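You operate a simulated robot arm through the tools that you are given. There is no shell and no other tool.

You are at the controls of a simulated two-armed robot. One attempt, no reset.

## Task
Swap the jig's valve for the black-banded one and clamp it.
Fine: The valves stand open, caps in the parts tray. Free both jig clamps first, stand the yellow-banded valve on the bench, seat the new one square, lock both clamps. Set down upright: what you pick out.
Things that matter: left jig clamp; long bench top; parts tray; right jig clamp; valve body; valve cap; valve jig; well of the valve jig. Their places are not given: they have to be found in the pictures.

Only the result counts: the job must be done as asked and must still hold three seconds after the hand-in. Knocking over, shifting, dropping, spilling or breaking anything else fails it. A push-on lid holds only when it is set on centred and level and pressed home; a screw cap is set on level and turned clockwise until tight.

## Robot
Two 6-joint arms with fingered hands on one trunk that stands fixed in place. Base frame: the origin is at the foot of the trunk, x ahead of it, y to its left, z up; the work surface is at about z = 0.93. Readings come in m, degrees, newtons and seconds.
The left shoulder is at [0.02, 0.157, 0.829], the right one opposite. With the tool pointing down near the work surface each hand reaches from about 0.1 to 0.8 m from the base axis, measured 20 degrees to its own side. Payload 4.1 kg a hand.
Tool frame (each hand has its own): the origin (TCP) lies between the finger pads and is the grasp point; the fingertips stand 0.033 m ahead of it; z points along the fingers, y is the line along which they close. Largest opening 0.112 m; the body of the gripper starts 0.039 m behind the TCP. The gripper is a hand of 4 fingers: y runs from the thumb to the fingers, the wrist lies at [-0.016, -0.118, -0.2] in the tool frame, and closing takes about 1.5 s.
Orientation is told as [roll, pitch, yaw] about the base's x, y, z axes, in that order, counted from this pose: with the fingers straight down and the wrist toward the robot, the tool's x, y and z point along [0, 1, 0], [1, 0, 0] and [0, 0, -1] of the base frame.

## Interface
- The arms move only by the tool step_arm. It takes "left_deltas", "right_deltas" or both (then of equal length, played together; a hand with none holds still); each is a list of rows, each a list of 7 numbers: the turn, a rotation vector about the base's x, y, z in degrees, then the shift along the base's x, y, z in m, then the finger opening in m, from 0 to 0.112. In form: [[rx, ry, rz, tx, ty, tz, gripper], ...]. A call has 1 to 20 rows; each row shifts and turns the commanded pose from where the row before left it. A row lasts 0.2 s, in which the tool goes at most 0.05 m and 8.6 degrees; a call with a longer step from one row to the next is refused whole, and so is a gripper value outside its range. A pose out of reach is approached as far as the arm can. The call stops where the force on the tool passes 40 N (or 10 N more than at its start, if that is more) or the arm is blocked; 0.2 s more then pass. Each finger travels about 0.072 m/s and halts on what it meets, pressing with about 28 N; the grip force reading is that of the motor and also rises with nothing between the fingers. The clock runs only during rows and for 0.2 s after the last one: add rows that do not move to give the fingers time. It gives the time, the measured TCP pose, the force on the tool (base axes), the opening and the grip force at its end, in the units of the frame above (readings bear some noise), with the torque about the TCP (base axes, N m) and any sound that the robot's microphone picked up, and new pictures: "pictures" is both (left out), scene, wrist or none (wrist: the cameras of the hands that moved).
- Cameras (640 x 400 px; columns grow to the right, rows downward): "scene" is now at [0.0468, -0.0502, 1.4649]; the picture's right is [-0.54, -0.84, 0.00], its down [-0.44, 0.28, -0.85] and it looks along [0.72, -0.46, -0.53] (base axes); focal length 371 px, centre (320, 200). "left" rides on the left gripper at [-0.066, -0.089, -0.13] in its tool frame; the picture's right is [-0.79, -0.29, 0.54], its down [0.55, -0.71, 0.44] and it looks along [0.26, 0.64, 0.72] (tool axes); focal length 247 px, centre (320, 200). "right" rides on the right gripper at [0.066, -0.089, -0.13] in its tool frame; the picture's right is [-0.79, 0.29, -0.54], its down [-0.55, -0.71, 0.44] and it looks along [-0.26, 0.64, 0.72] (tool axes); focal length 247 px, centre (320, 200).
- set_grasp(shape, hand): the hand has 4 fingers and takes this shape, open, in about a second: jaw (thumb against the fingers, like two jaws); tri (thumb and two fingers); tip (a fingertip pinch); poke (one finger out to press); point (the index stretched); flat (the hand flat); cup (the hand cupped); fist (a fist). The gripper value then closes the fingers along that shape, each until it touches; the sizes above hold for jaw. It gives what a move gives, with no picture.
- head_to(pan, tilt): turns the head with the scene camera to pan (to the left, within 86 degrees either way) and tilt (down, from -29 to 69), counted from straight ahead of the robot. It gives what a move gives, and a new picture of the scene camera.
- measure_at(camera, pixels): for up to 12 pixels [column, row] of the newest picture of that camera ("zoom" is the newest enlarged one), the place [x, y, z] in the base frame of the surface seen there, good to about 0.002 m. It takes no simulated time.
- inspect(camera, box): a new picture of the part [left, top, right, bottom] of that camera's present view, enlarged. It takes no simulated time.
- sign_off(): hands the job in; it is judged then, once.

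Open the grippers and draw the arms clear of the work before you hand the job in, unless the task says otherwise.

The tools are called as name(argument=value, ...) on one line, values as JSON. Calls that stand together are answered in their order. step_arm: Moves the arms, as the interface text tells. Its arguments: {"type":"object","properties":{"left_deltas":{"type":"array","items":{"type":"array","items":{"type":"number"}}},"right_deltas":{"type":"array","items":{"type":"array","items":{"type":"number"}}},"pictures":{"type":"string","enum":["both","scene","wrist","none"]}},"required":[]} The other tools are called the same way: set_grasp (shape, hand) gives the hand a shape; head_to (pan, tilt) turns the head that bears the scene camera; measure_at (camera, pixels) gives the place of the surface under pixels of a picture; inspect (camera, box) takes an enlarged picture of a part of a camera's view; sign_off () hands the job in.

At the start:

```text
t: 0.0
left_eef_pos: [0.3172, -0.0514, 1.3026]
left_orientation: [0.0, 0.0, -30.4]
left_wrist_force: [-0.7, 0.1, 1.0]
left_ft_torque: [-0.01, 0.01, 0.02]
left_width: 0.1116
left_gripper_force: 0.0
left_shape: jaw
right_eef_pos: [0.3459, -0.3928, 1.2635]
right_orientation: [0.0, 0.0, -30.3]
right_wrist_force: [0.2, 0.4, 0.1]
right_ft_torque: [-0.01, -0.01, 0.01]
right_width: 0.1118
right_gripper_force: 0.0
right_shape: jaw
head pan, tilt: [-32.4, 31.7]
```

scene: 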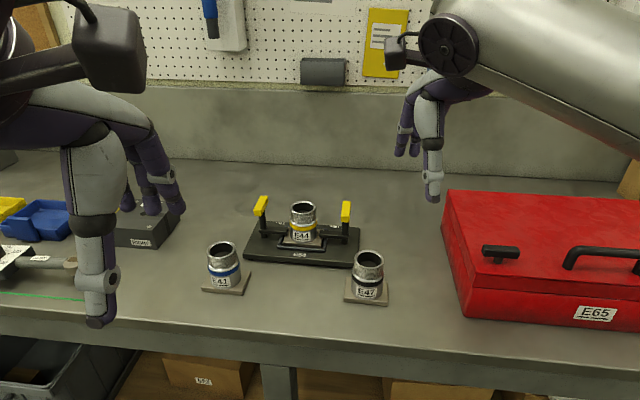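
right: 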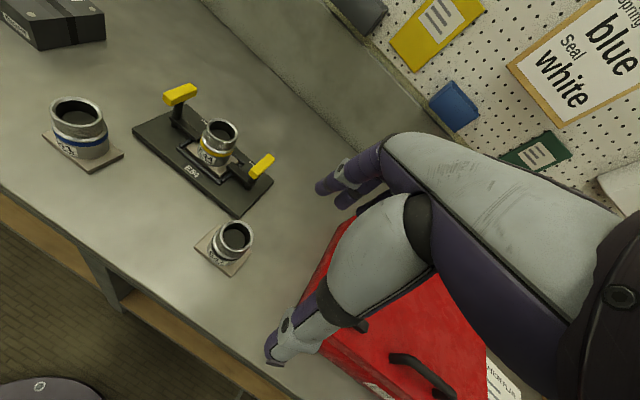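
left: 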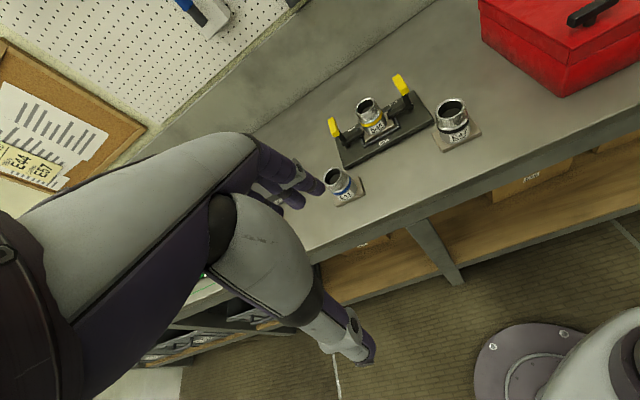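

The scene shows the jig at about (302,235) with the yellow-banded valve E44, a blue-banded E41 at (222,265) and a dark-banded E47 at (368,275). I enlarge the jig area and the surroundings to see details.

inspect(camera="scene", box=[190, 180, 410, 318])

inspect(camera="scene", box=[0, 170, 200, 300])

inspect(camera="right", box=[30, 70, 290, 280])

measure_at(camera="scene", pixels=[[261, 201], [346, 207], [303, 205], [303, 212], [222, 246], [368, 258], [300, 254], [270, 340], [204, 288], [386, 303], [260, 215], [345, 222]])

```text
2.90 times, centred on (300, 249) of scene
```

zoom: 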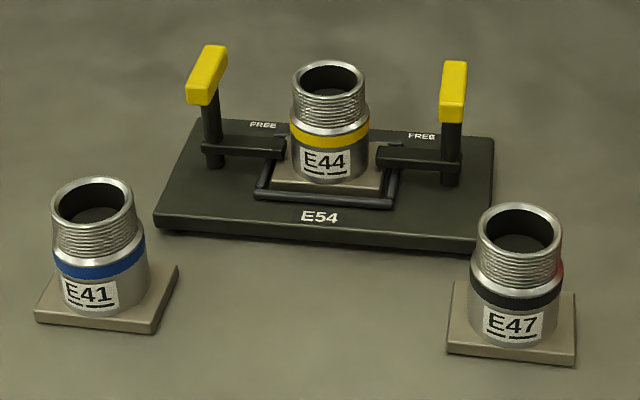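

```text
3.08 times, centred on (100, 235) of scene
```

zoom: 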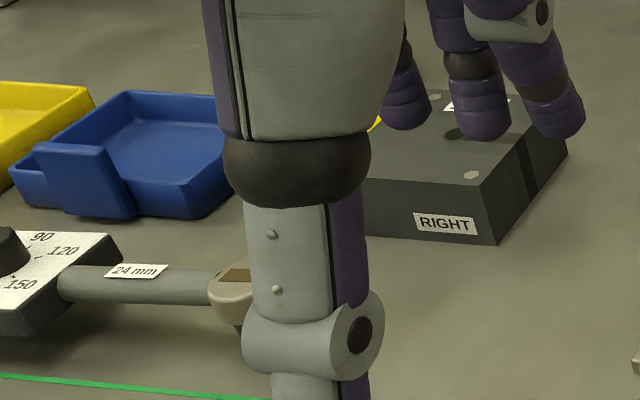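

```text
1.90 times, centred on (160, 175) of right
```

zoom: 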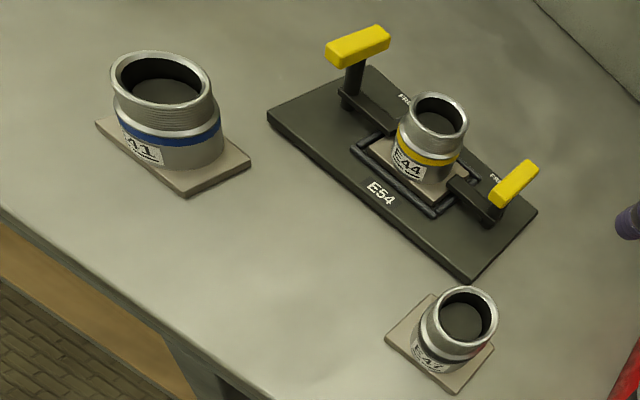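

```text
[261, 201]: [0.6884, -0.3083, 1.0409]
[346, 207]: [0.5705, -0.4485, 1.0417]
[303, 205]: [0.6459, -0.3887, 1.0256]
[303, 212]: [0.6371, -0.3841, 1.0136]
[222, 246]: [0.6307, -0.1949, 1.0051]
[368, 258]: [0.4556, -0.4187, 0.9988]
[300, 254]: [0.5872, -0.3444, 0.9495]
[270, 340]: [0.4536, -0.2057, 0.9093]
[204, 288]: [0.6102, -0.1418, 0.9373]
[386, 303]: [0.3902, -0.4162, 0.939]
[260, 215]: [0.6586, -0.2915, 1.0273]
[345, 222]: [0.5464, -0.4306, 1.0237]
```

The clamp arms reach over the valve's plate and the word FREE is printed beyond each arm. I zoom in on each clamp to learn how it moves.

inspect(camera="scene", box=[240, 188, 304, 228])

inspect(camera="scene", box=[302, 193, 372, 258])

inspect(camera="right", box=[130, 75, 210, 150])

inspect(camera="right", box=[190, 120, 290, 210])

inspect(camera="left", box=[310, 60, 490, 210])

```text
10.00 times, centred on (272, 208) of scene
```

zoom: 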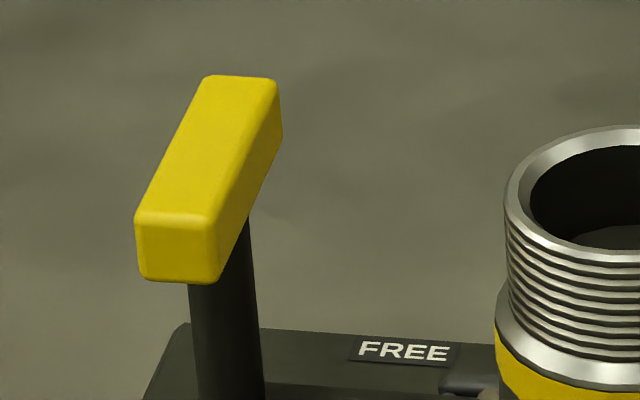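

```text
6.15 times, centred on (337, 226) of scene
```

zoom: 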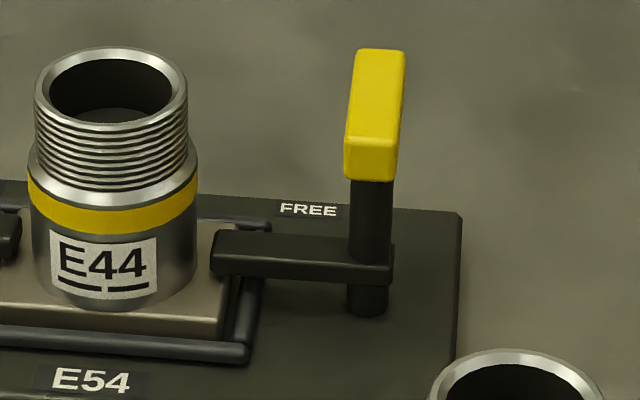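

```text
5.33 times, centred on (170, 112) of right
```

zoom: 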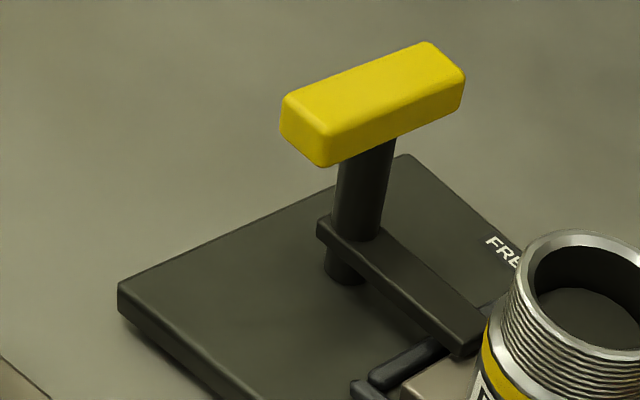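

```text
4.44 times, centred on (240, 165) of right
```

zoom: 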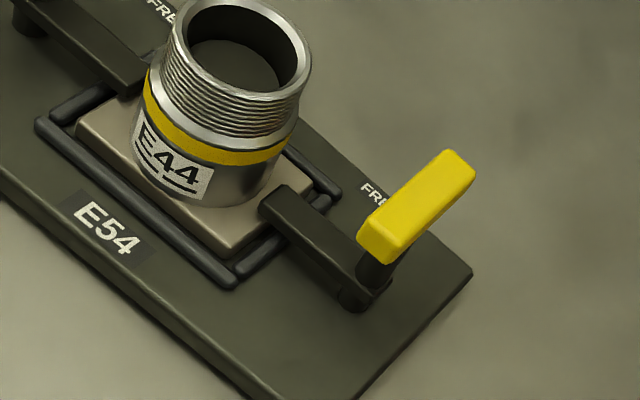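

```text
2.67 times, centred on (400, 135) of left
```

zoom: 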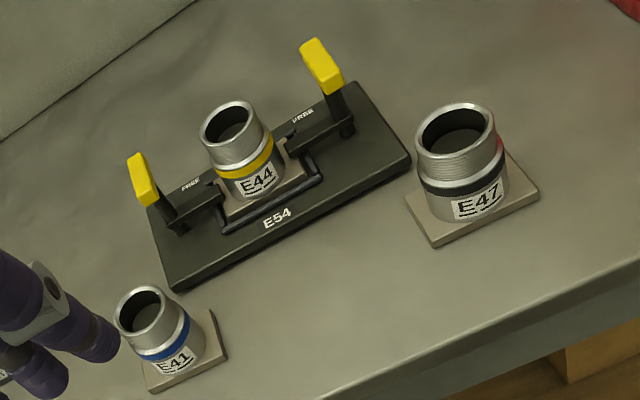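

The clamps look like swing clamps: a vertical post with a horizontal arm over the plate and a yellow cross handle on top, with FREE printed on the far side. I measure the jig, posts, arms and labels closely from enlarged pictures.

inspect(camera="scene", box=[235, 190, 375, 277])

```text
4.57 times, centred on (305, 234) of scene
```

zoom: 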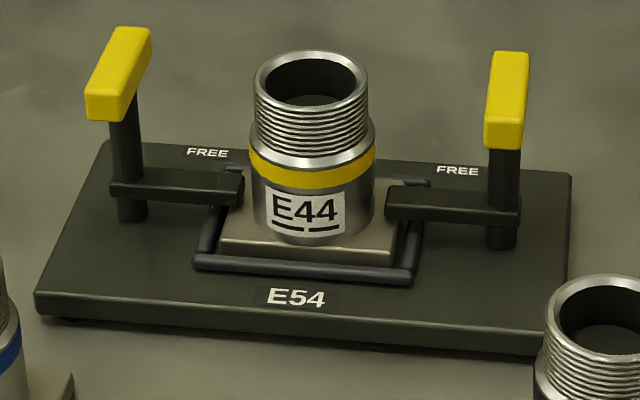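

measure_at(camera="zoom", pixels=[[101, 96], [133, 35], [503, 122], [510, 56], [131, 210], [235, 180], [392, 198], [502, 235], [207, 153], [457, 171], [115, 178], [517, 203]])

measure_at(camera="zoom", pixels=[[38, 292], [567, 332], [106, 143], [571, 176], [222, 243], [391, 255], [197, 262], [412, 275], [310, 170], [305, 225], [310, 90], [300, 330]])

```text
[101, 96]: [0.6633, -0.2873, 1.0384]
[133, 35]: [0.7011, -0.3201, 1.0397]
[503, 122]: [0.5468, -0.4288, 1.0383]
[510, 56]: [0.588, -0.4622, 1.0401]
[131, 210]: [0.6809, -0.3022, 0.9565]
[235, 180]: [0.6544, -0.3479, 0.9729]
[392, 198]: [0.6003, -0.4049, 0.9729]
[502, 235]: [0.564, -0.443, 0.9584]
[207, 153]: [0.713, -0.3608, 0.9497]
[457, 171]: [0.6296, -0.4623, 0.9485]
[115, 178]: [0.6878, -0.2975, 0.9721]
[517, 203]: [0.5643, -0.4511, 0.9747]
```

```text
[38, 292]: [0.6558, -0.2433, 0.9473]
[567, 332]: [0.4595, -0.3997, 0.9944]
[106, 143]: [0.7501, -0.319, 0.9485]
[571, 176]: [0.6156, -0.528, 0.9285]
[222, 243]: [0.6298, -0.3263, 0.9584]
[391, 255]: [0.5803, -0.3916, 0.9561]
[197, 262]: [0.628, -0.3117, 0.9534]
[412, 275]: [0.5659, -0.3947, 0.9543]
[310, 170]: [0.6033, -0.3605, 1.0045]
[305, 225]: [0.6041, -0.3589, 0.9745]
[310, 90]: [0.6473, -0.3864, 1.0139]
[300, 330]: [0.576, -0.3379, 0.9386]
```

The jig's long axis comes out along (-0.63,-0.78) (yaw about -39°), posts near (0.685,-0.305) and (0.568,-0.447), handle tops at z≈1.04; each arm should swing toward the far side to its FREE label. First I move the left arm aside to the left so that it is out of the working zone and the view.

step_arm(left_deltas=[[0, 0, 0, -0.01, 0.04, 0, 0.112], [0, 0, 0, -0.01, 0.04, 0, 0.112], [0, 0, 0, -0.01, 0.04, 0, 0.112], [0, 0, 0, -0.01, 0.04, 0, 0.112], [0, 0, 0, -0.01, 0.04, 0, 0.112], [0, 0, 0, -0.01, 0.04, 0, 0.112]], pictures="scene")

```text
t: 1.4
left_eef_pos: [0.2555, 0.1884, 1.3009]
left_orientation: [0.0, 0.2, -30.4]
left_wrist_force: [0.6, -0.2, -0.2]
left_ft_torque: [0.04, -0.01, 0.03]
left_width: 0.1114
left_gripper_force: 0.0
left_shape: jaw
right_eef_pos: [0.3459, -0.393, 1.2642]
right_orientation: [0.0, 0.0, -30.3]
right_wrist_force: [1.2, -0.5, 0.2]
right_ft_torque: [0.0, 0.02, 0.03]
right_width: 0.1115
right_gripper_force: 0.1
right_shape: jaw
head pan, tilt: [-32.4, 31.7]
```

scene: 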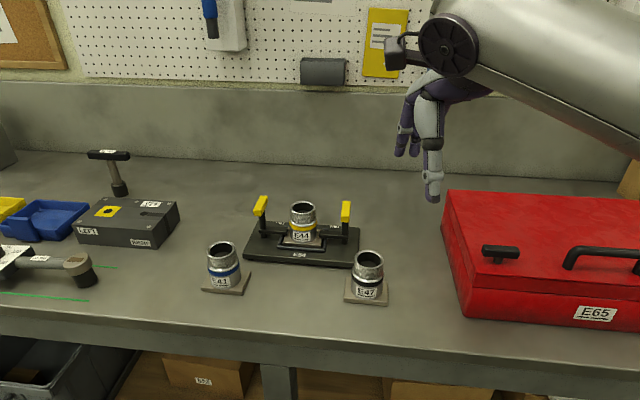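

The left arm is clear. Now I enlarge E47 and the bench in front of the jig to measure the valve's plate, body and the free place.

inspect(camera="scene", box=[328, 240, 408, 312])

```text
5.56 times, centred on (368, 276) of scene
```

zoom: 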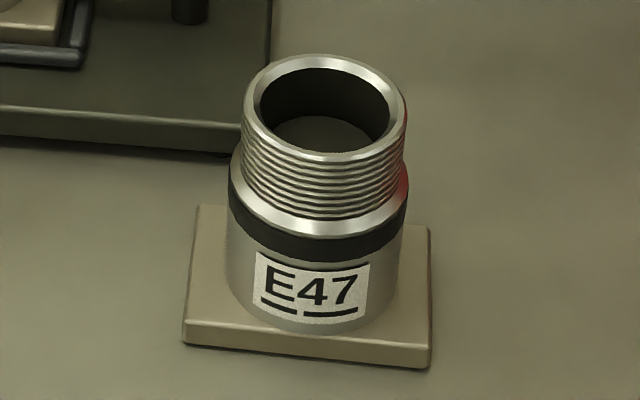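

measure_at(camera="zoom", pixels=[[190, 325], [425, 350], [200, 212], [424, 232], [310, 60], [325, 160], [251, 110], [400, 120], [315, 240], [315, 325], [236, 200], [404, 215]])

measure_at(camera="scene", pixels=[[295, 290], [295, 310], [295, 325], [295, 335], [295, 345], [200, 325], [400, 340], [240, 275], [250, 230], [360, 240], [450, 300], [310, 275]])

```text
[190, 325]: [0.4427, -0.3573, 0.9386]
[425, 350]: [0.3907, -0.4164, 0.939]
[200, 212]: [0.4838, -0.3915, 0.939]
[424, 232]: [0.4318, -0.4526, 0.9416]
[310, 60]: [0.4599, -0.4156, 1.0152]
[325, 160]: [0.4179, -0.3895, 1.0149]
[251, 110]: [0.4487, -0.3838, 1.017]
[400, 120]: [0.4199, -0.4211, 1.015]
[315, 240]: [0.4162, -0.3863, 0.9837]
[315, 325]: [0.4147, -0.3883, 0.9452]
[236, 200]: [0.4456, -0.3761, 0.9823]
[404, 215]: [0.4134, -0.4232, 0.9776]
```

```text
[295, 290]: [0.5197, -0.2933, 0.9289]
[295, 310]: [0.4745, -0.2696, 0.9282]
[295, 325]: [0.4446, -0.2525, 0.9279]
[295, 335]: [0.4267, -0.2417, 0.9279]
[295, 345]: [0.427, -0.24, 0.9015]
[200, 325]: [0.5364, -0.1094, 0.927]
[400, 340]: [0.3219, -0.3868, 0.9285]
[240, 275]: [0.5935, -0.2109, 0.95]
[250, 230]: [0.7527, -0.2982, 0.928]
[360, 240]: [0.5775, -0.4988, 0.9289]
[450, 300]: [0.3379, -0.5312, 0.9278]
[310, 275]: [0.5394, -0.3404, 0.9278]
```

E47's plate is about 0.08 by 0.055 m, already turned about like the jig, its top at z≈0.94 and rim at z≈1.0155 (E44 in the jig: rim 1.0256). I look at the right hand's shape before planning the grip on the clamp handles.

inspect(camera="scene", box=[370, 60, 500, 210])

inspect(camera="right", box=[260, 120, 640, 400])

```text
2.67 times, centred on (435, 135) of scene
```

zoom: 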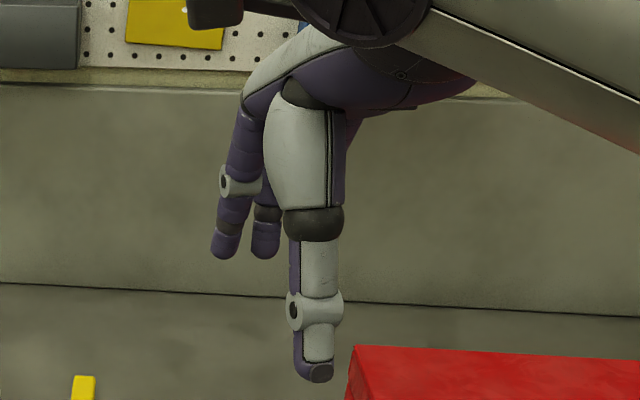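

```text
1.43 times, centred on (450, 260) of right
```

zoom: 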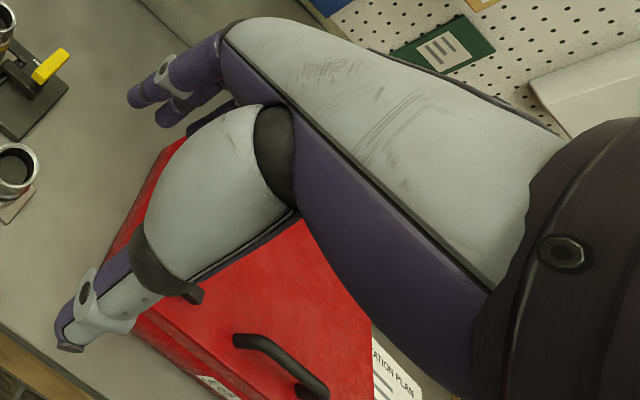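

The hand has a thick thumb and bent-down fingers. I check the toolbox height near the right clamp and the handle shape once more before moving the right hand there.

measure_at(camera="scene", pixels=[[447, 192], [462, 315], [500, 252], [466, 285], [448, 200], [560, 196], [434, 196], [443, 260], [346, 203], [346, 218], [350, 205], [342, 212]])

inspect(camera="scene", box=[328, 195, 364, 220])

```text
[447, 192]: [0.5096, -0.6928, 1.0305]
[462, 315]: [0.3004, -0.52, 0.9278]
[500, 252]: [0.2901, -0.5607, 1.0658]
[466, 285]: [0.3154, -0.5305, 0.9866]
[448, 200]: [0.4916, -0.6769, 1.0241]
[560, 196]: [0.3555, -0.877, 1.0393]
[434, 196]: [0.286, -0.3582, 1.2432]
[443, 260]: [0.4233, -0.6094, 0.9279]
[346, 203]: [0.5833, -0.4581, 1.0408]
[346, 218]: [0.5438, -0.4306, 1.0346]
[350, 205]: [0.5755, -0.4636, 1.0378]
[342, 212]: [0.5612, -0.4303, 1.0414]
```

```text
16.00 times, centred on (346, 208) of scene
```

zoom: 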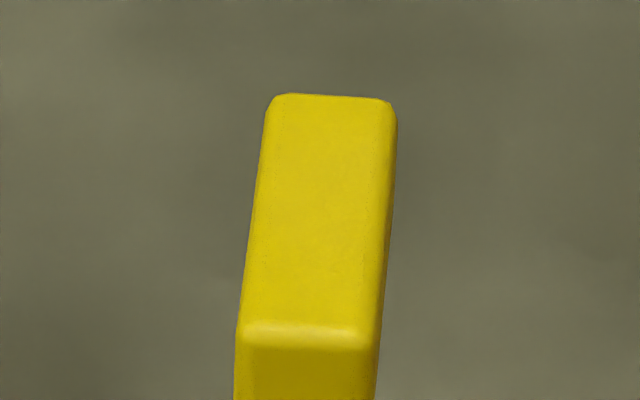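

I measure the right handle's top corners in this 16x zoom to get its centre and direction.

measure_at(camera="zoom", pixels=[[280, 103], [384, 106], [252, 325], [368, 332], [320, 215], [305, 380], [250, 390], [365, 392]])

inspect(camera="scene", box=[242, 190, 278, 215])

```text
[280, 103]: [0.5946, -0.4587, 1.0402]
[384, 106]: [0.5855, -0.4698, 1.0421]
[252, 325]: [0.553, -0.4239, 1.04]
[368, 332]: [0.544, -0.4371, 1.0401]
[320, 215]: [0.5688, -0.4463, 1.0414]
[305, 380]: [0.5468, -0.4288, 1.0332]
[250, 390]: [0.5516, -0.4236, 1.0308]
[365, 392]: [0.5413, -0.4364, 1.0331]
```

```text
16.00 times, centred on (260, 202) of scene
```

zoom: 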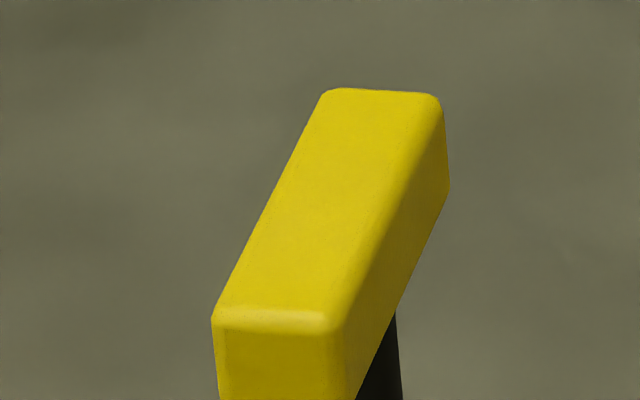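

Right handle centre is (0.569,-0.447), about 0.058 by 0.018 m, direction -39°. I measure the left one likewise.

measure_at(camera="zoom", pixels=[[330, 95], [432, 100], [222, 310], [325, 322], [330, 210], [215, 350], [270, 370], [445, 150]])

```text
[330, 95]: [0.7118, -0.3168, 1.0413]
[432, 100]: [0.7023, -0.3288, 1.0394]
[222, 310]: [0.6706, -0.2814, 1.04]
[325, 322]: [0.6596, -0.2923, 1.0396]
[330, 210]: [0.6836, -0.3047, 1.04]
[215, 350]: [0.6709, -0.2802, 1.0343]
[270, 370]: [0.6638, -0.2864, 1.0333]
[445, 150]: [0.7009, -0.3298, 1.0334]
```

Left handle centre is (0.686,-0.305). I bring the right hand above the right handle with its closing line across the handle (yaw ≈ 51°), tilted about 25° so the wrist stays within reach, fingers opened to 0.07.

step_arm(right_deltas=[[0, 0, 8.13, 0.01, -0.004, -0.0145, 0.07], [0, 0, 8.13, 0.01, -0.004, -0.0145, 0.07], [0, 0, 8.13, 0.01, -0.004, -0.0145, 0.07], [0, 0, 8.13, 0.01, -0.004, -0.0145, 0.07], [0, 0, 8.13, 0.01, -0.004, -0.0145, 0.07], [0, 0, 8.13, 0.01, -0.004, -0.0145, 0.07], [0, 0, 8.13, 0.01, -0.004, -0.0145, 0.07], [0, 0, 8.13, 0.01, -0.004, -0.0145, 0.07], [0, 0, 8.13, 0.01, -0.004, -0.0145, 0.07], [0, 0, 8.13, 0.01, -0.004, -0.0145, 0.07], [-5.3, -6.43, 0, 0.02, -0.003, 0, 0.07], [-5.3, -6.43, 0, 0.02, -0.003, 0, 0.07], [-5.3, -6.43, 0, 0.02, -0.003, 0, 0.07]])

```text
t: 4.2
left_eef_pos: [0.256, 0.1906, 1.3025]
left_orientation: [0.0, 0.0, -30.3]
left_wrist_force: [0.0, 0.1, -0.4]
left_ft_torque: [0.01, -0.03, -0.01]
left_width: 0.1117
left_gripper_force: 0.0
left_shape: jaw
right_eef_pos: [0.5051, -0.4428, 1.1205]
right_orientation: [-25.1, 0.2, 51.0]
right_wrist_force: [0.0, -0.4, -0.3]
right_ft_torque: [0.03, 0.02, 0.0]
right_width: 0.0706
right_gripper_force: 0.1
right_shape: jaw
head pan, tilt: [-32.4, 31.7]
```

scene: 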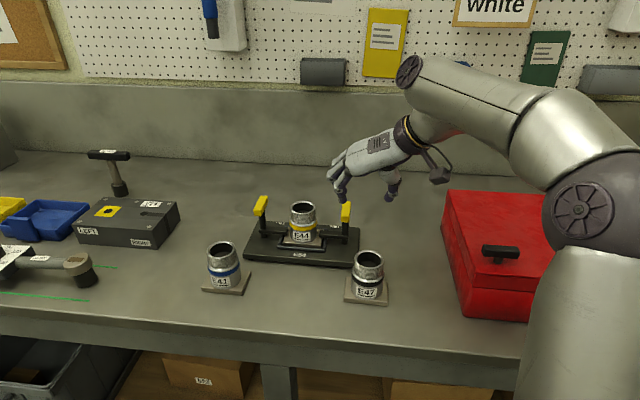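
right: 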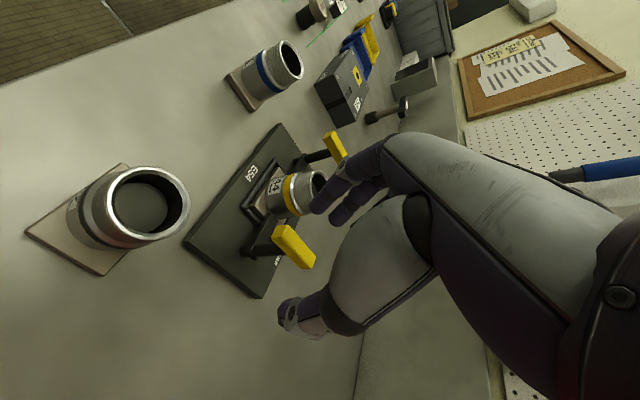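

The pose is reached exactly (tilt -25°, yaw 51°) and the fingers are near the right handle. I move over the handle and pause above it with the opening at 0.055.

step_arm(right_deltas=[[0, 0, 0, 0.022, -0.0015, -0.006, 0.055], [0, 0, 0, 0.021, -0.0015, -0.006, 0.055], [0, 0, 0, 0.021, -0.0012, -0.006, 0.055], [0, 0, 0, 0, 0, -0.006, 0.055], [0, 0, 0, 0, 0, -0.006, 0.055]])

inspect(camera="scene", box=[280, 130, 440, 270])

inspect(camera="right", box=[180, 120, 420, 350])

```text
t: 5.4
left_eef_pos: [0.2562, 0.1902, 1.3014]
left_orientation: [0.0, 0.0, -30.3]
left_wrist_force: [0.3, -0.3, 0.9]
left_ft_torque: [0.0, 0.0, 0.03]
left_width: 0.1117
left_gripper_force: 0.1
left_shape: jaw
right_eef_pos: [0.5705, -0.4463, 1.0892]
right_orientation: [-25.0, 0.2, 51.0]
right_wrist_force: [0.1, 0.6, -0.3]
right_ft_torque: [-0.01, -0.02, -0.03]
right_width: 0.0555
right_gripper_force: 0.0
right_shape: jaw
head pan, tilt: [-32.4, 31.7]
```

scene: 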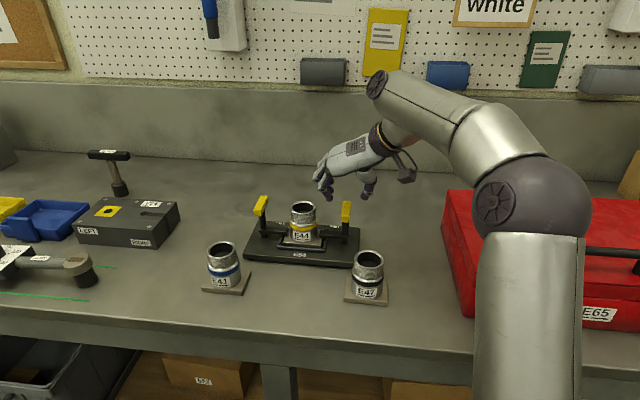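
right: 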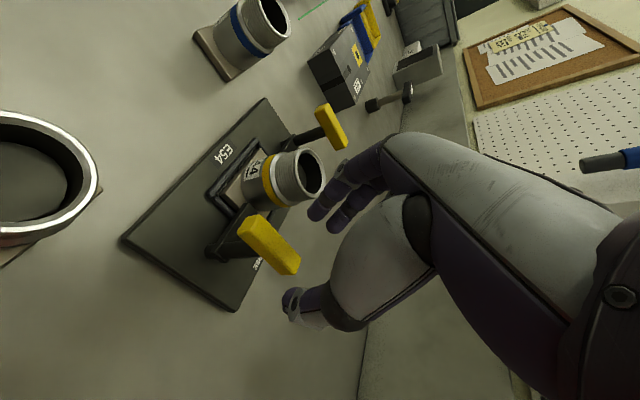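

```text
2.86 times, centred on (360, 200) of scene
```

zoom: 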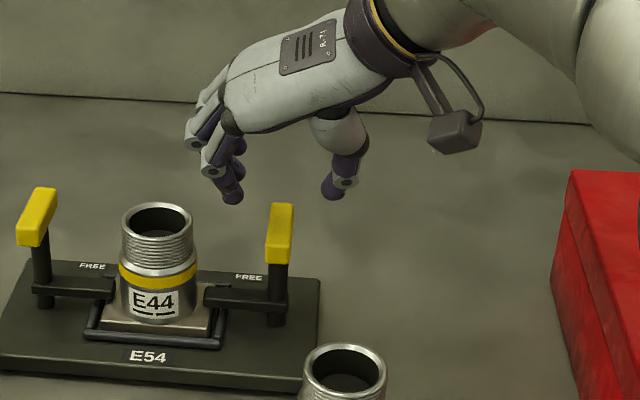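

```text
1.74 times, centred on (300, 235) of right
```

zoom: 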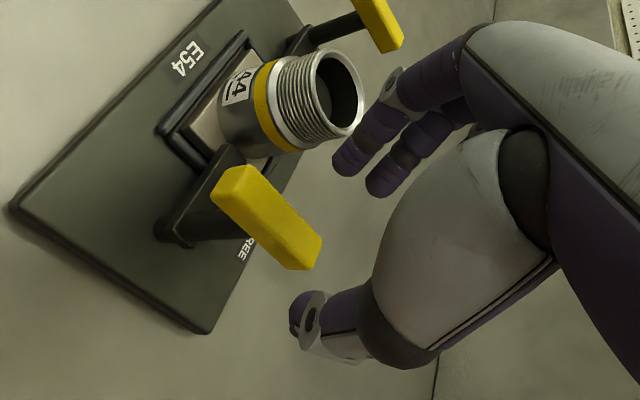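

Fingertips at zoom (230,195) and thumb tip (335,190) straddle the handle at (280,235). I lower straight down about 0.052 m so the bar lies between the pads, watching the force.

step_arm(right_deltas=[[0, 0, 0, -0.0005, -0.0002, -0.013, 0.055], [0, 0, 0, -0.0005, -0.0002, -0.013, 0.055], [0, 0, 0, -0.0005, -0.0002, -0.013, 0.055], [0, 0, 0, 0, 0, -0.013, 0.055]])

inspect(camera="scene", box=[280, 150, 400, 255])

inspect(camera="right", box=[200, 130, 400, 320])

```text
t: 6.4
left_eef_pos: [0.2562, 0.1911, 1.3006]
left_orientation: [-0.1, -0.1, -30.2]
left_wrist_force: [0.1, -0.5, 0.2]
left_ft_torque: [0.0, 0.0, -0.01]
left_width: 0.1114
left_gripper_force: 0.1
left_shape: jaw
right_eef_pos: [0.568, -0.4485, 1.0357]
right_orientation: [-25.0, 0.2, 51.0]
right_wrist_force: [0.2, -0.2, 0.2]
right_ft_torque: [0.0, 0.0, 0.02]
right_width: 0.0553
right_gripper_force: 0.0
right_shape: jaw
head pan, tilt: [-32.4, 31.7]
```

scene: 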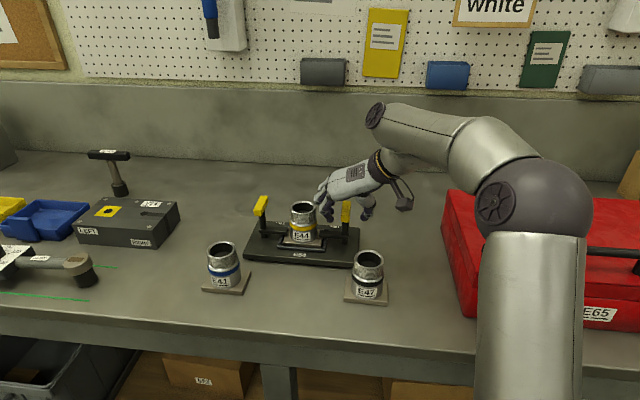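
right: 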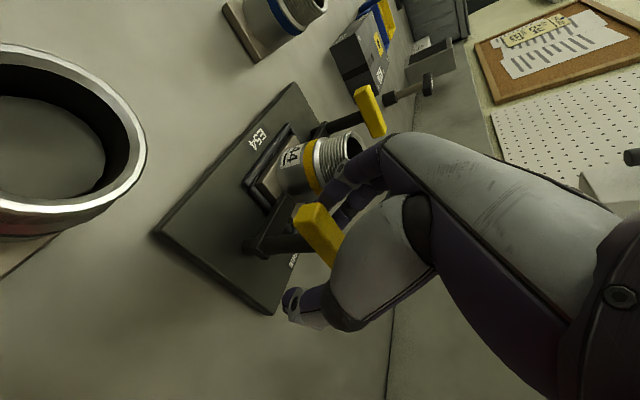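

```text
3.81 times, centred on (340, 202) of scene
```

zoom: 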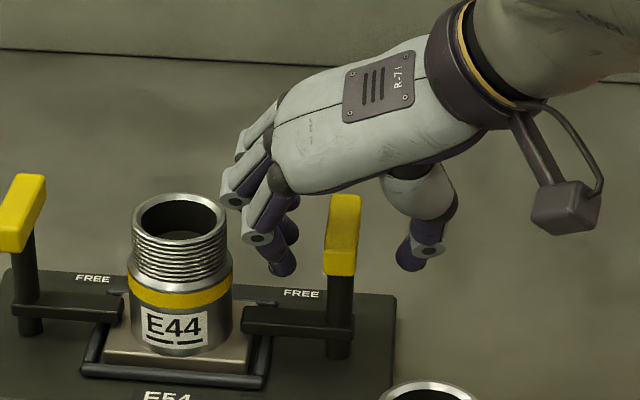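

```text
2.11 times, centred on (300, 225) of right
```

zoom: 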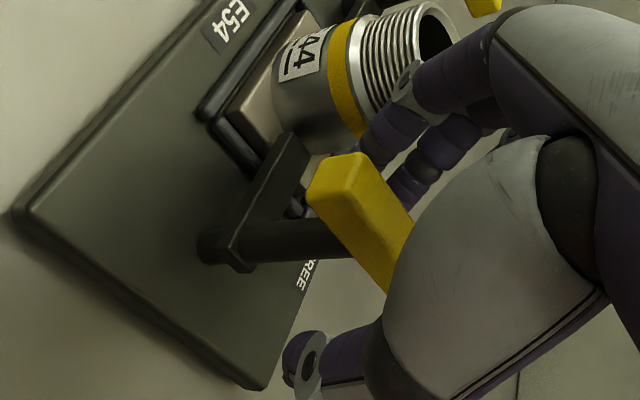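

The bar lies between fingers and thumb with no contact yet (force ≈ 0). I close the fingers on the handle and hold.

step_arm(right_deltas=[[0, 0, 0, 0, 0, 0, 0.03], [0, 0, 0, 0, 0, 0, 0.01], [0, 0, 0, 0, 0, 0, 0.0], [0, 0, 0, 0, 0, 0, 0.0], [0, 0, 0, 0, 0, 0, 0.0], [0, 0, 0, 0, 0, 0, 0.0]])

inspect(camera="scene", box=[280, 150, 400, 255])

inspect(camera="right", box=[200, 130, 400, 320])

```text
t: 7.8
left_eef_pos: [0.2567, 0.1907, 1.3013]
left_orientation: [0.0, 0.1, -30.3]
left_wrist_force: [0.3, 0.0, 0.4]
left_ft_torque: [-0.01, -0.02, -0.02]
left_width: 0.1118
left_gripper_force: 0.0
left_shape: jaw
right_eef_pos: [0.5693, -0.4479, 1.036]
right_orientation: [-25.0, 0.4, 51.0]
right_wrist_force: [7.5, -6.3, 0.5]
right_ft_torque: [0.14, -0.21, 0.01]
right_width: 0.0092
right_gripper_force: 28.0
right_shape: jaw
head pan, tilt: [-32.4, 31.7]
```

scene: 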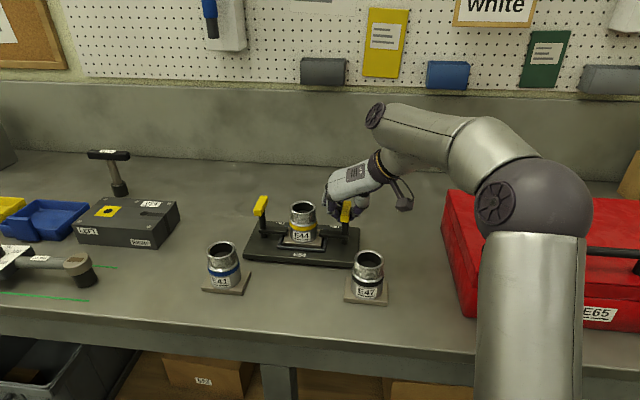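
right: 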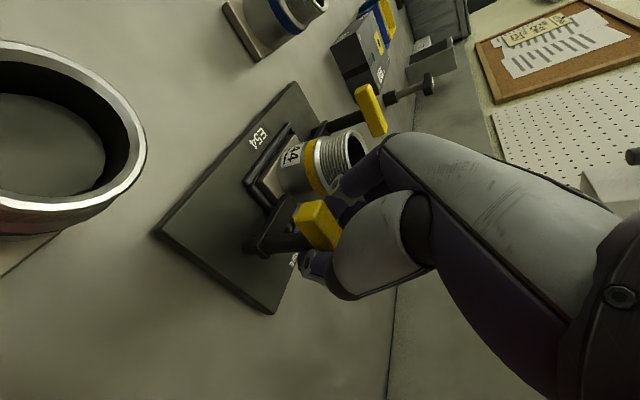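

```text
3.81 times, centred on (340, 202) of scene
```

zoom: 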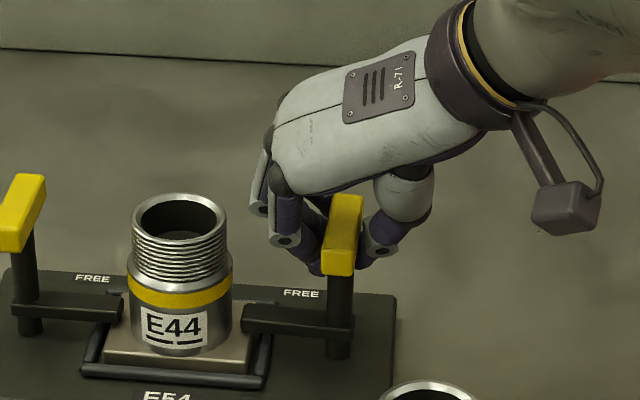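

```text
2.11 times, centred on (300, 225) of right
```

zoom: 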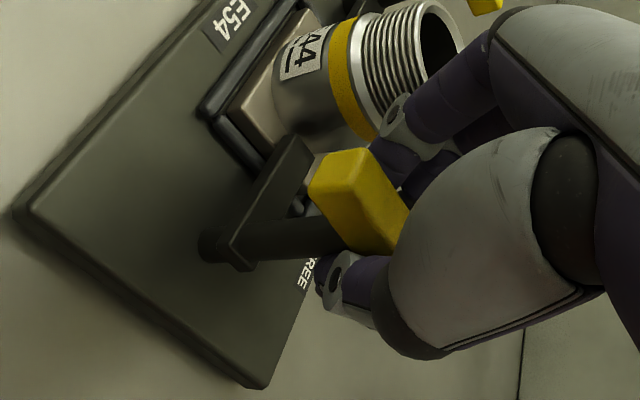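

The handle is gripped (28 N). I turn it clockwise 12° first (toward the FREE side) in small steps and watch the torque.

step_arm(right_deltas=[[0, 0, -3, 0, 0, 0, 0.0], [0, 0, -3, 0, 0, 0, 0.0], [0, 0, -3, 0, 0, 0, 0.0], [0, 0, -3, 0, 0, 0, 0.0]])

inspect(camera="scene", box=[280, 150, 400, 255])

```text
t: 8.8
left_eef_pos: [0.2565, 0.1888, 1.3013]
left_orientation: [0.0, 0.0, -30.2]
left_wrist_force: [0.3, 0.2, 0.7]
left_ft_torque: [-0.05, 0.01, -0.01]
left_width: 0.1115
left_gripper_force: 0.0
left_shape: jaw
right_eef_pos: [0.5683, -0.4476, 1.0366]
right_orientation: [-24.8, 0.3, 38.9]
right_wrist_force: [-1.9, -7.6, 1.1]
right_ft_torque: [0.03, -0.03, 0.07]
right_width: 0.0092
right_gripper_force: 28.2
right_shape: jaw
head pan, tilt: [-32.4, 31.7]
```

scene: 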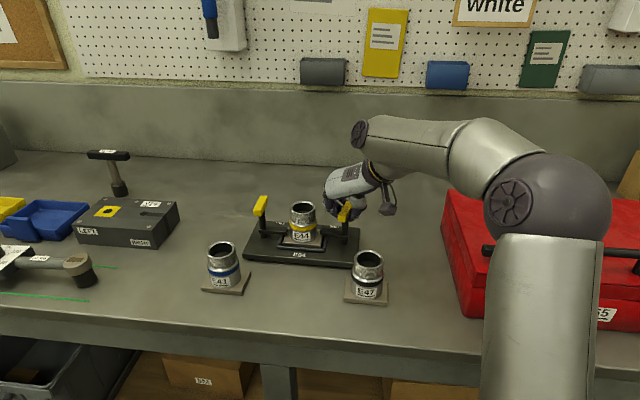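
right: 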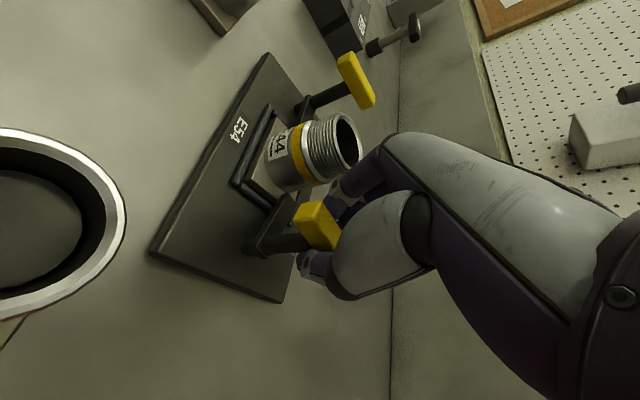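

```text
3.81 times, centred on (340, 202) of scene
```

zoom: 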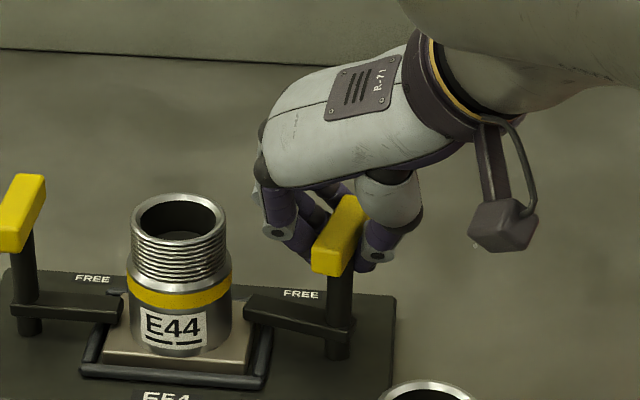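

The handle and arm turn freely clockwise (torque only 0.07 Nm). I continue the turn another 48°.

step_arm(right_deltas=[[0, 0, -4, 0, 0, 0, 0.0], [0, 0, -4, 0, 0, 0, 0.0], [0, 0, -4, 0, 0, 0, 0.0], [0, 0, -4, 0, 0, 0, 0.0], [0, 0, -4, 0, 0, 0, 0.0], [0, 0, -4, 0, 0, 0, 0.0], [0, 0, -4, 0, 0, 0, 0.0], [0, 0, -4, 0, 0, 0, 0.0], [0, 0, -4, 0, 0, 0, 0.0], [0, 0, -4, 0, 0, 0, 0.0], [0, 0, -4, 0, 0, 0, 0.0], [0, 0, -4, 0, 0, 0, 0.0]])

inspect(camera="scene", box=[280, 150, 400, 255])

```text
t: 11.4
left_eef_pos: [0.2567, 0.1898, 1.3011]
left_orientation: [0.0, -0.1, -30.4]
left_wrist_force: [0.9, -0.1, -0.2]
left_ft_torque: [-0.02, 0.01, 0.0]
left_width: 0.112
left_gripper_force: 0.2
left_shape: jaw
right_eef_pos: [0.5687, -0.4474, 1.0373]
right_orientation: [-24.8, 0.2, -9.1]
right_wrist_force: [-8.3, -5.6, -0.4]
right_ft_torque: [-0.02, -0.04, 0.04]
right_width: 0.009
right_gripper_force: 28.6
right_shape: jaw
head pan, tilt: [-32.4, 31.7]
```

scene: 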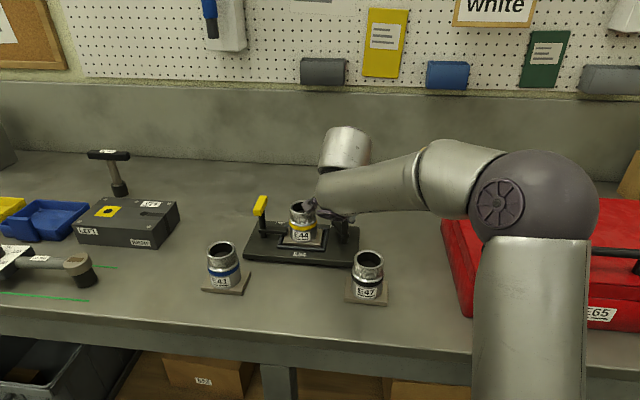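
right: 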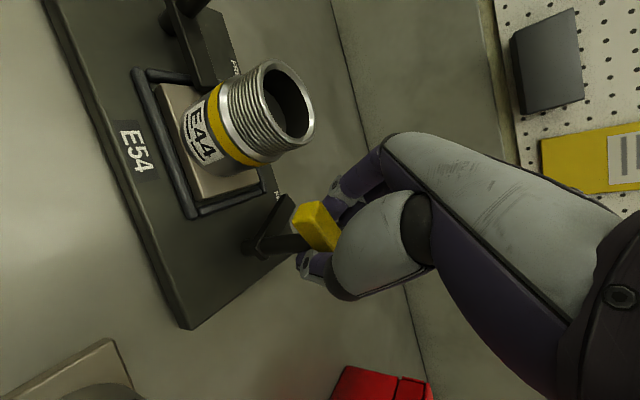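

```text
3.81 times, centred on (340, 202) of scene
```

zoom: 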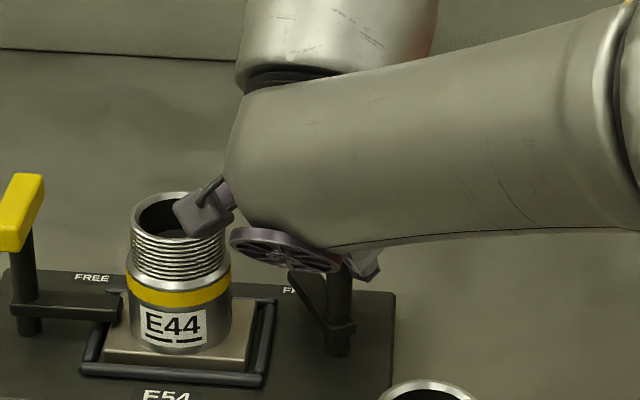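

The arm now points at about 60°, near the FREE label, and the wrist stays high at z≈1.22. I turn further in small steps to find the end stop.

step_arm(right_deltas=[[0, 0, -3, 0, 0, 0, 0.0], [0, 0, -3, 0, 0, 0, 0.0], [0, 0, -3, 0, 0, 0, 0.0], [0, 0, -3, 0, 0, 0, 0.0]])

inspect(camera="right", box=[140, 60, 380, 290])

```text
t: 12.4
left_eef_pos: [0.2563, 0.1898, 1.3007]
left_orientation: [0.0, 0.0, -30.3]
left_wrist_force: [0.1, -0.5, -0.3]
left_ft_torque: [-0.02, -0.02, -0.01]
left_width: 0.1116
left_gripper_force: 0.1
left_shape: jaw
right_eef_pos: [0.5687, -0.4487, 1.0364]
right_orientation: [-24.9, 0.3, -21.1]
right_wrist_force: [-7.7, -4.3, 0.4]
right_ft_torque: [0.0, -0.11, 0.01]
right_width: 0.0091
right_gripper_force: 27.7
right_shape: jaw
head pan, tilt: [-32.4, 31.7]
```

scene: 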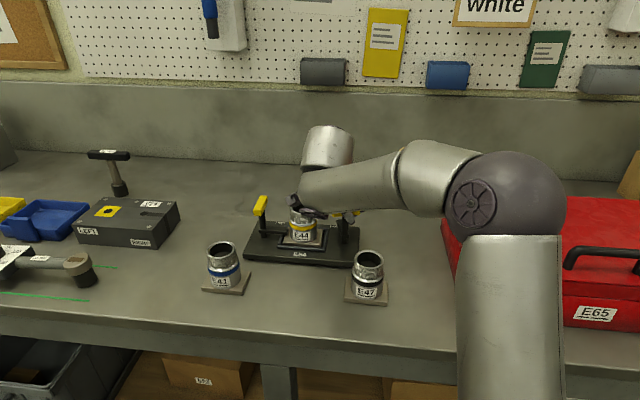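
right: 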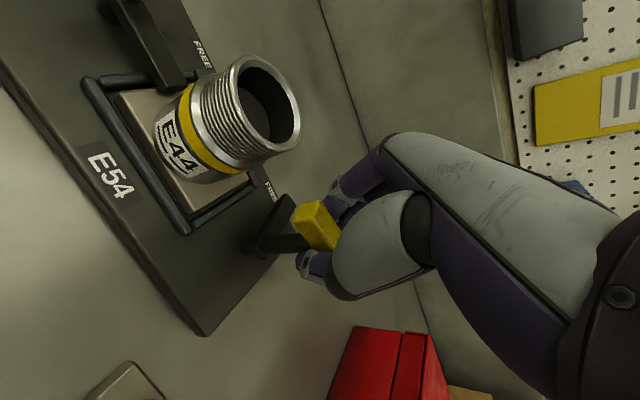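

```text
1.74 times, centred on (260, 175) of right
```

zoom: 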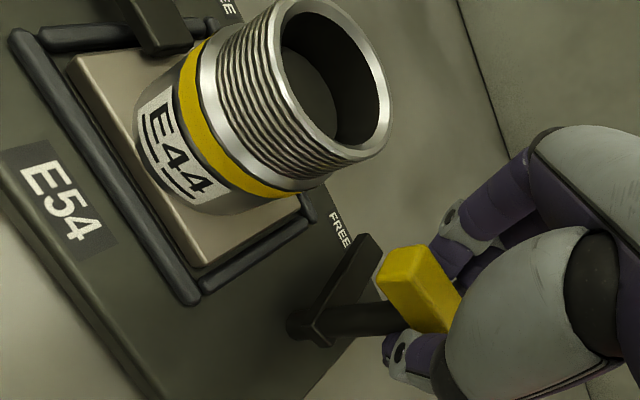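

The arm passes beside the FREE label now (72° turned), still no resistance. I continue up to about 90°.

step_arm(right_deltas=[[0, 0, -3, 0, 0, 0, 0.0], [0, 0, -3, 0, 0, 0, 0.0], [0, 0, -3, 0, 0, 0, 0.0], [0, 0, -3, 0, 0, 0, 0.0], [0, 0, -3, 0, 0, 0, 0.0], [0, 0, -3, 0, 0, 0, 0.0]])

inspect(camera="right", box=[140, 60, 380, 290])

```text
t: 13.8
left_eef_pos: [0.2567, 0.19, 1.3006]
left_orientation: [-0.1, 0.0, -30.3]
left_wrist_force: [-0.2, 0.0, 0.1]
left_ft_torque: [0.0, 0.05, 0.01]
left_width: 0.1118
left_gripper_force: 0.1
left_shape: jaw
right_eef_pos: [0.5679, -0.4485, 1.0374]
right_orientation: [-25.0, 0.3, -39.1]
right_wrist_force: [-3.1, -3.4, 0.8]
right_ft_torque: [-0.04, -0.14, 0.2]
right_width: 0.0092
right_gripper_force: 29.0
right_shape: jaw
head pan, tilt: [-32.4, 31.7]
```

scene: 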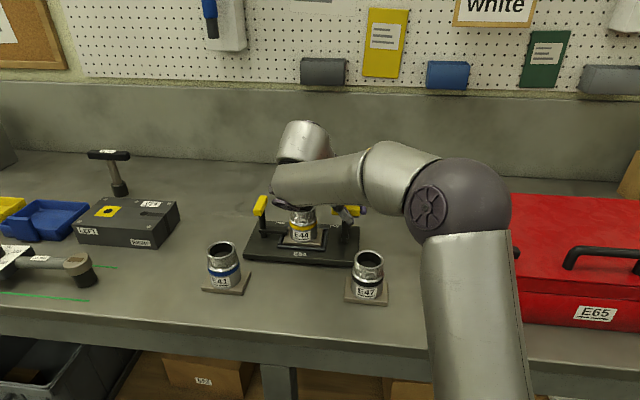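
right: 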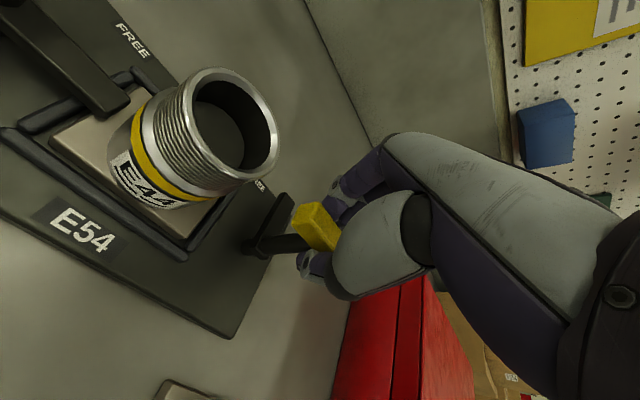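

```text
1.74 times, centred on (260, 175) of right
```

zoom: 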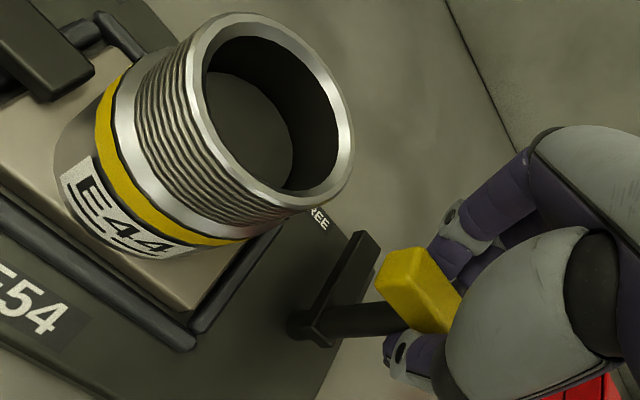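

Torque rises to 0.2 Nm at 90°, so the right arm is at its free stop. I open the fingers and lift straight off the handle.

step_arm(right_deltas=[[0, 0, 0, 0, 0, 0, 0.02], [0, 0, 0, 0, 0, 0, 0.04], [0, 0, 0, 0, 0, 0, 0.05], [0, 0, 0, 0, 0, 0, 0.05], [0, 0, 0, 0, 0, 0.012, 0.05], [0, 0, 0, 0, 0, 0.02, 0.05], [0, 0, 0, 0, 0, 0.03, 0.05]])

inspect(camera="right", box=[140, 60, 380, 290])

```text
t: 15.4
left_eef_pos: [0.2569, 0.1908, 1.3005]
left_orientation: [0.0, 0.0, -30.3]
left_wrist_force: [0.3, -0.9, -0.3]
left_ft_torque: [-0.04, 0.0, -0.02]
left_width: 0.1115
left_gripper_force: 0.0
left_shape: jaw
right_eef_pos: [0.5681, -0.447, 1.0991]
right_orientation: [-25.1, 0.3, -39.0]
right_wrist_force: [-0.2, 0.3, -1.0]
right_ft_torque: [-0.05, -0.03, -0.02]
right_width: 0.0495
right_gripper_force: 0.1
right_shape: jaw
head pan, tilt: [-32.4, 31.7]
```

scene: 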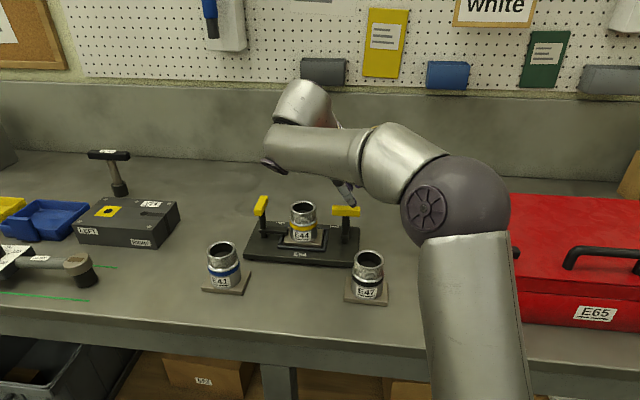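
right: 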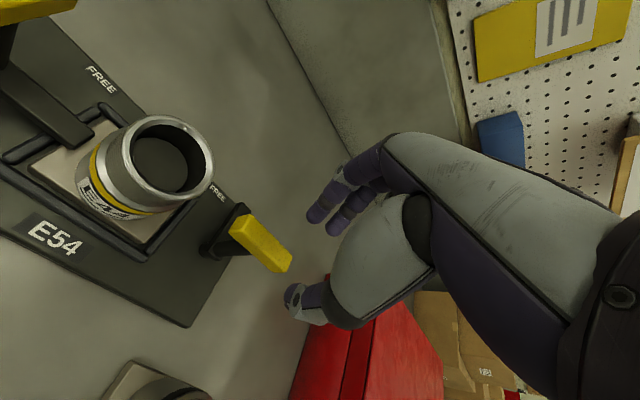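

```text
1.74 times, centred on (260, 175) of right
```

zoom: 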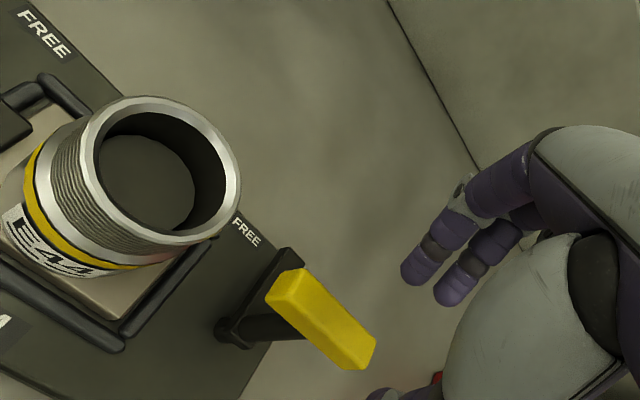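

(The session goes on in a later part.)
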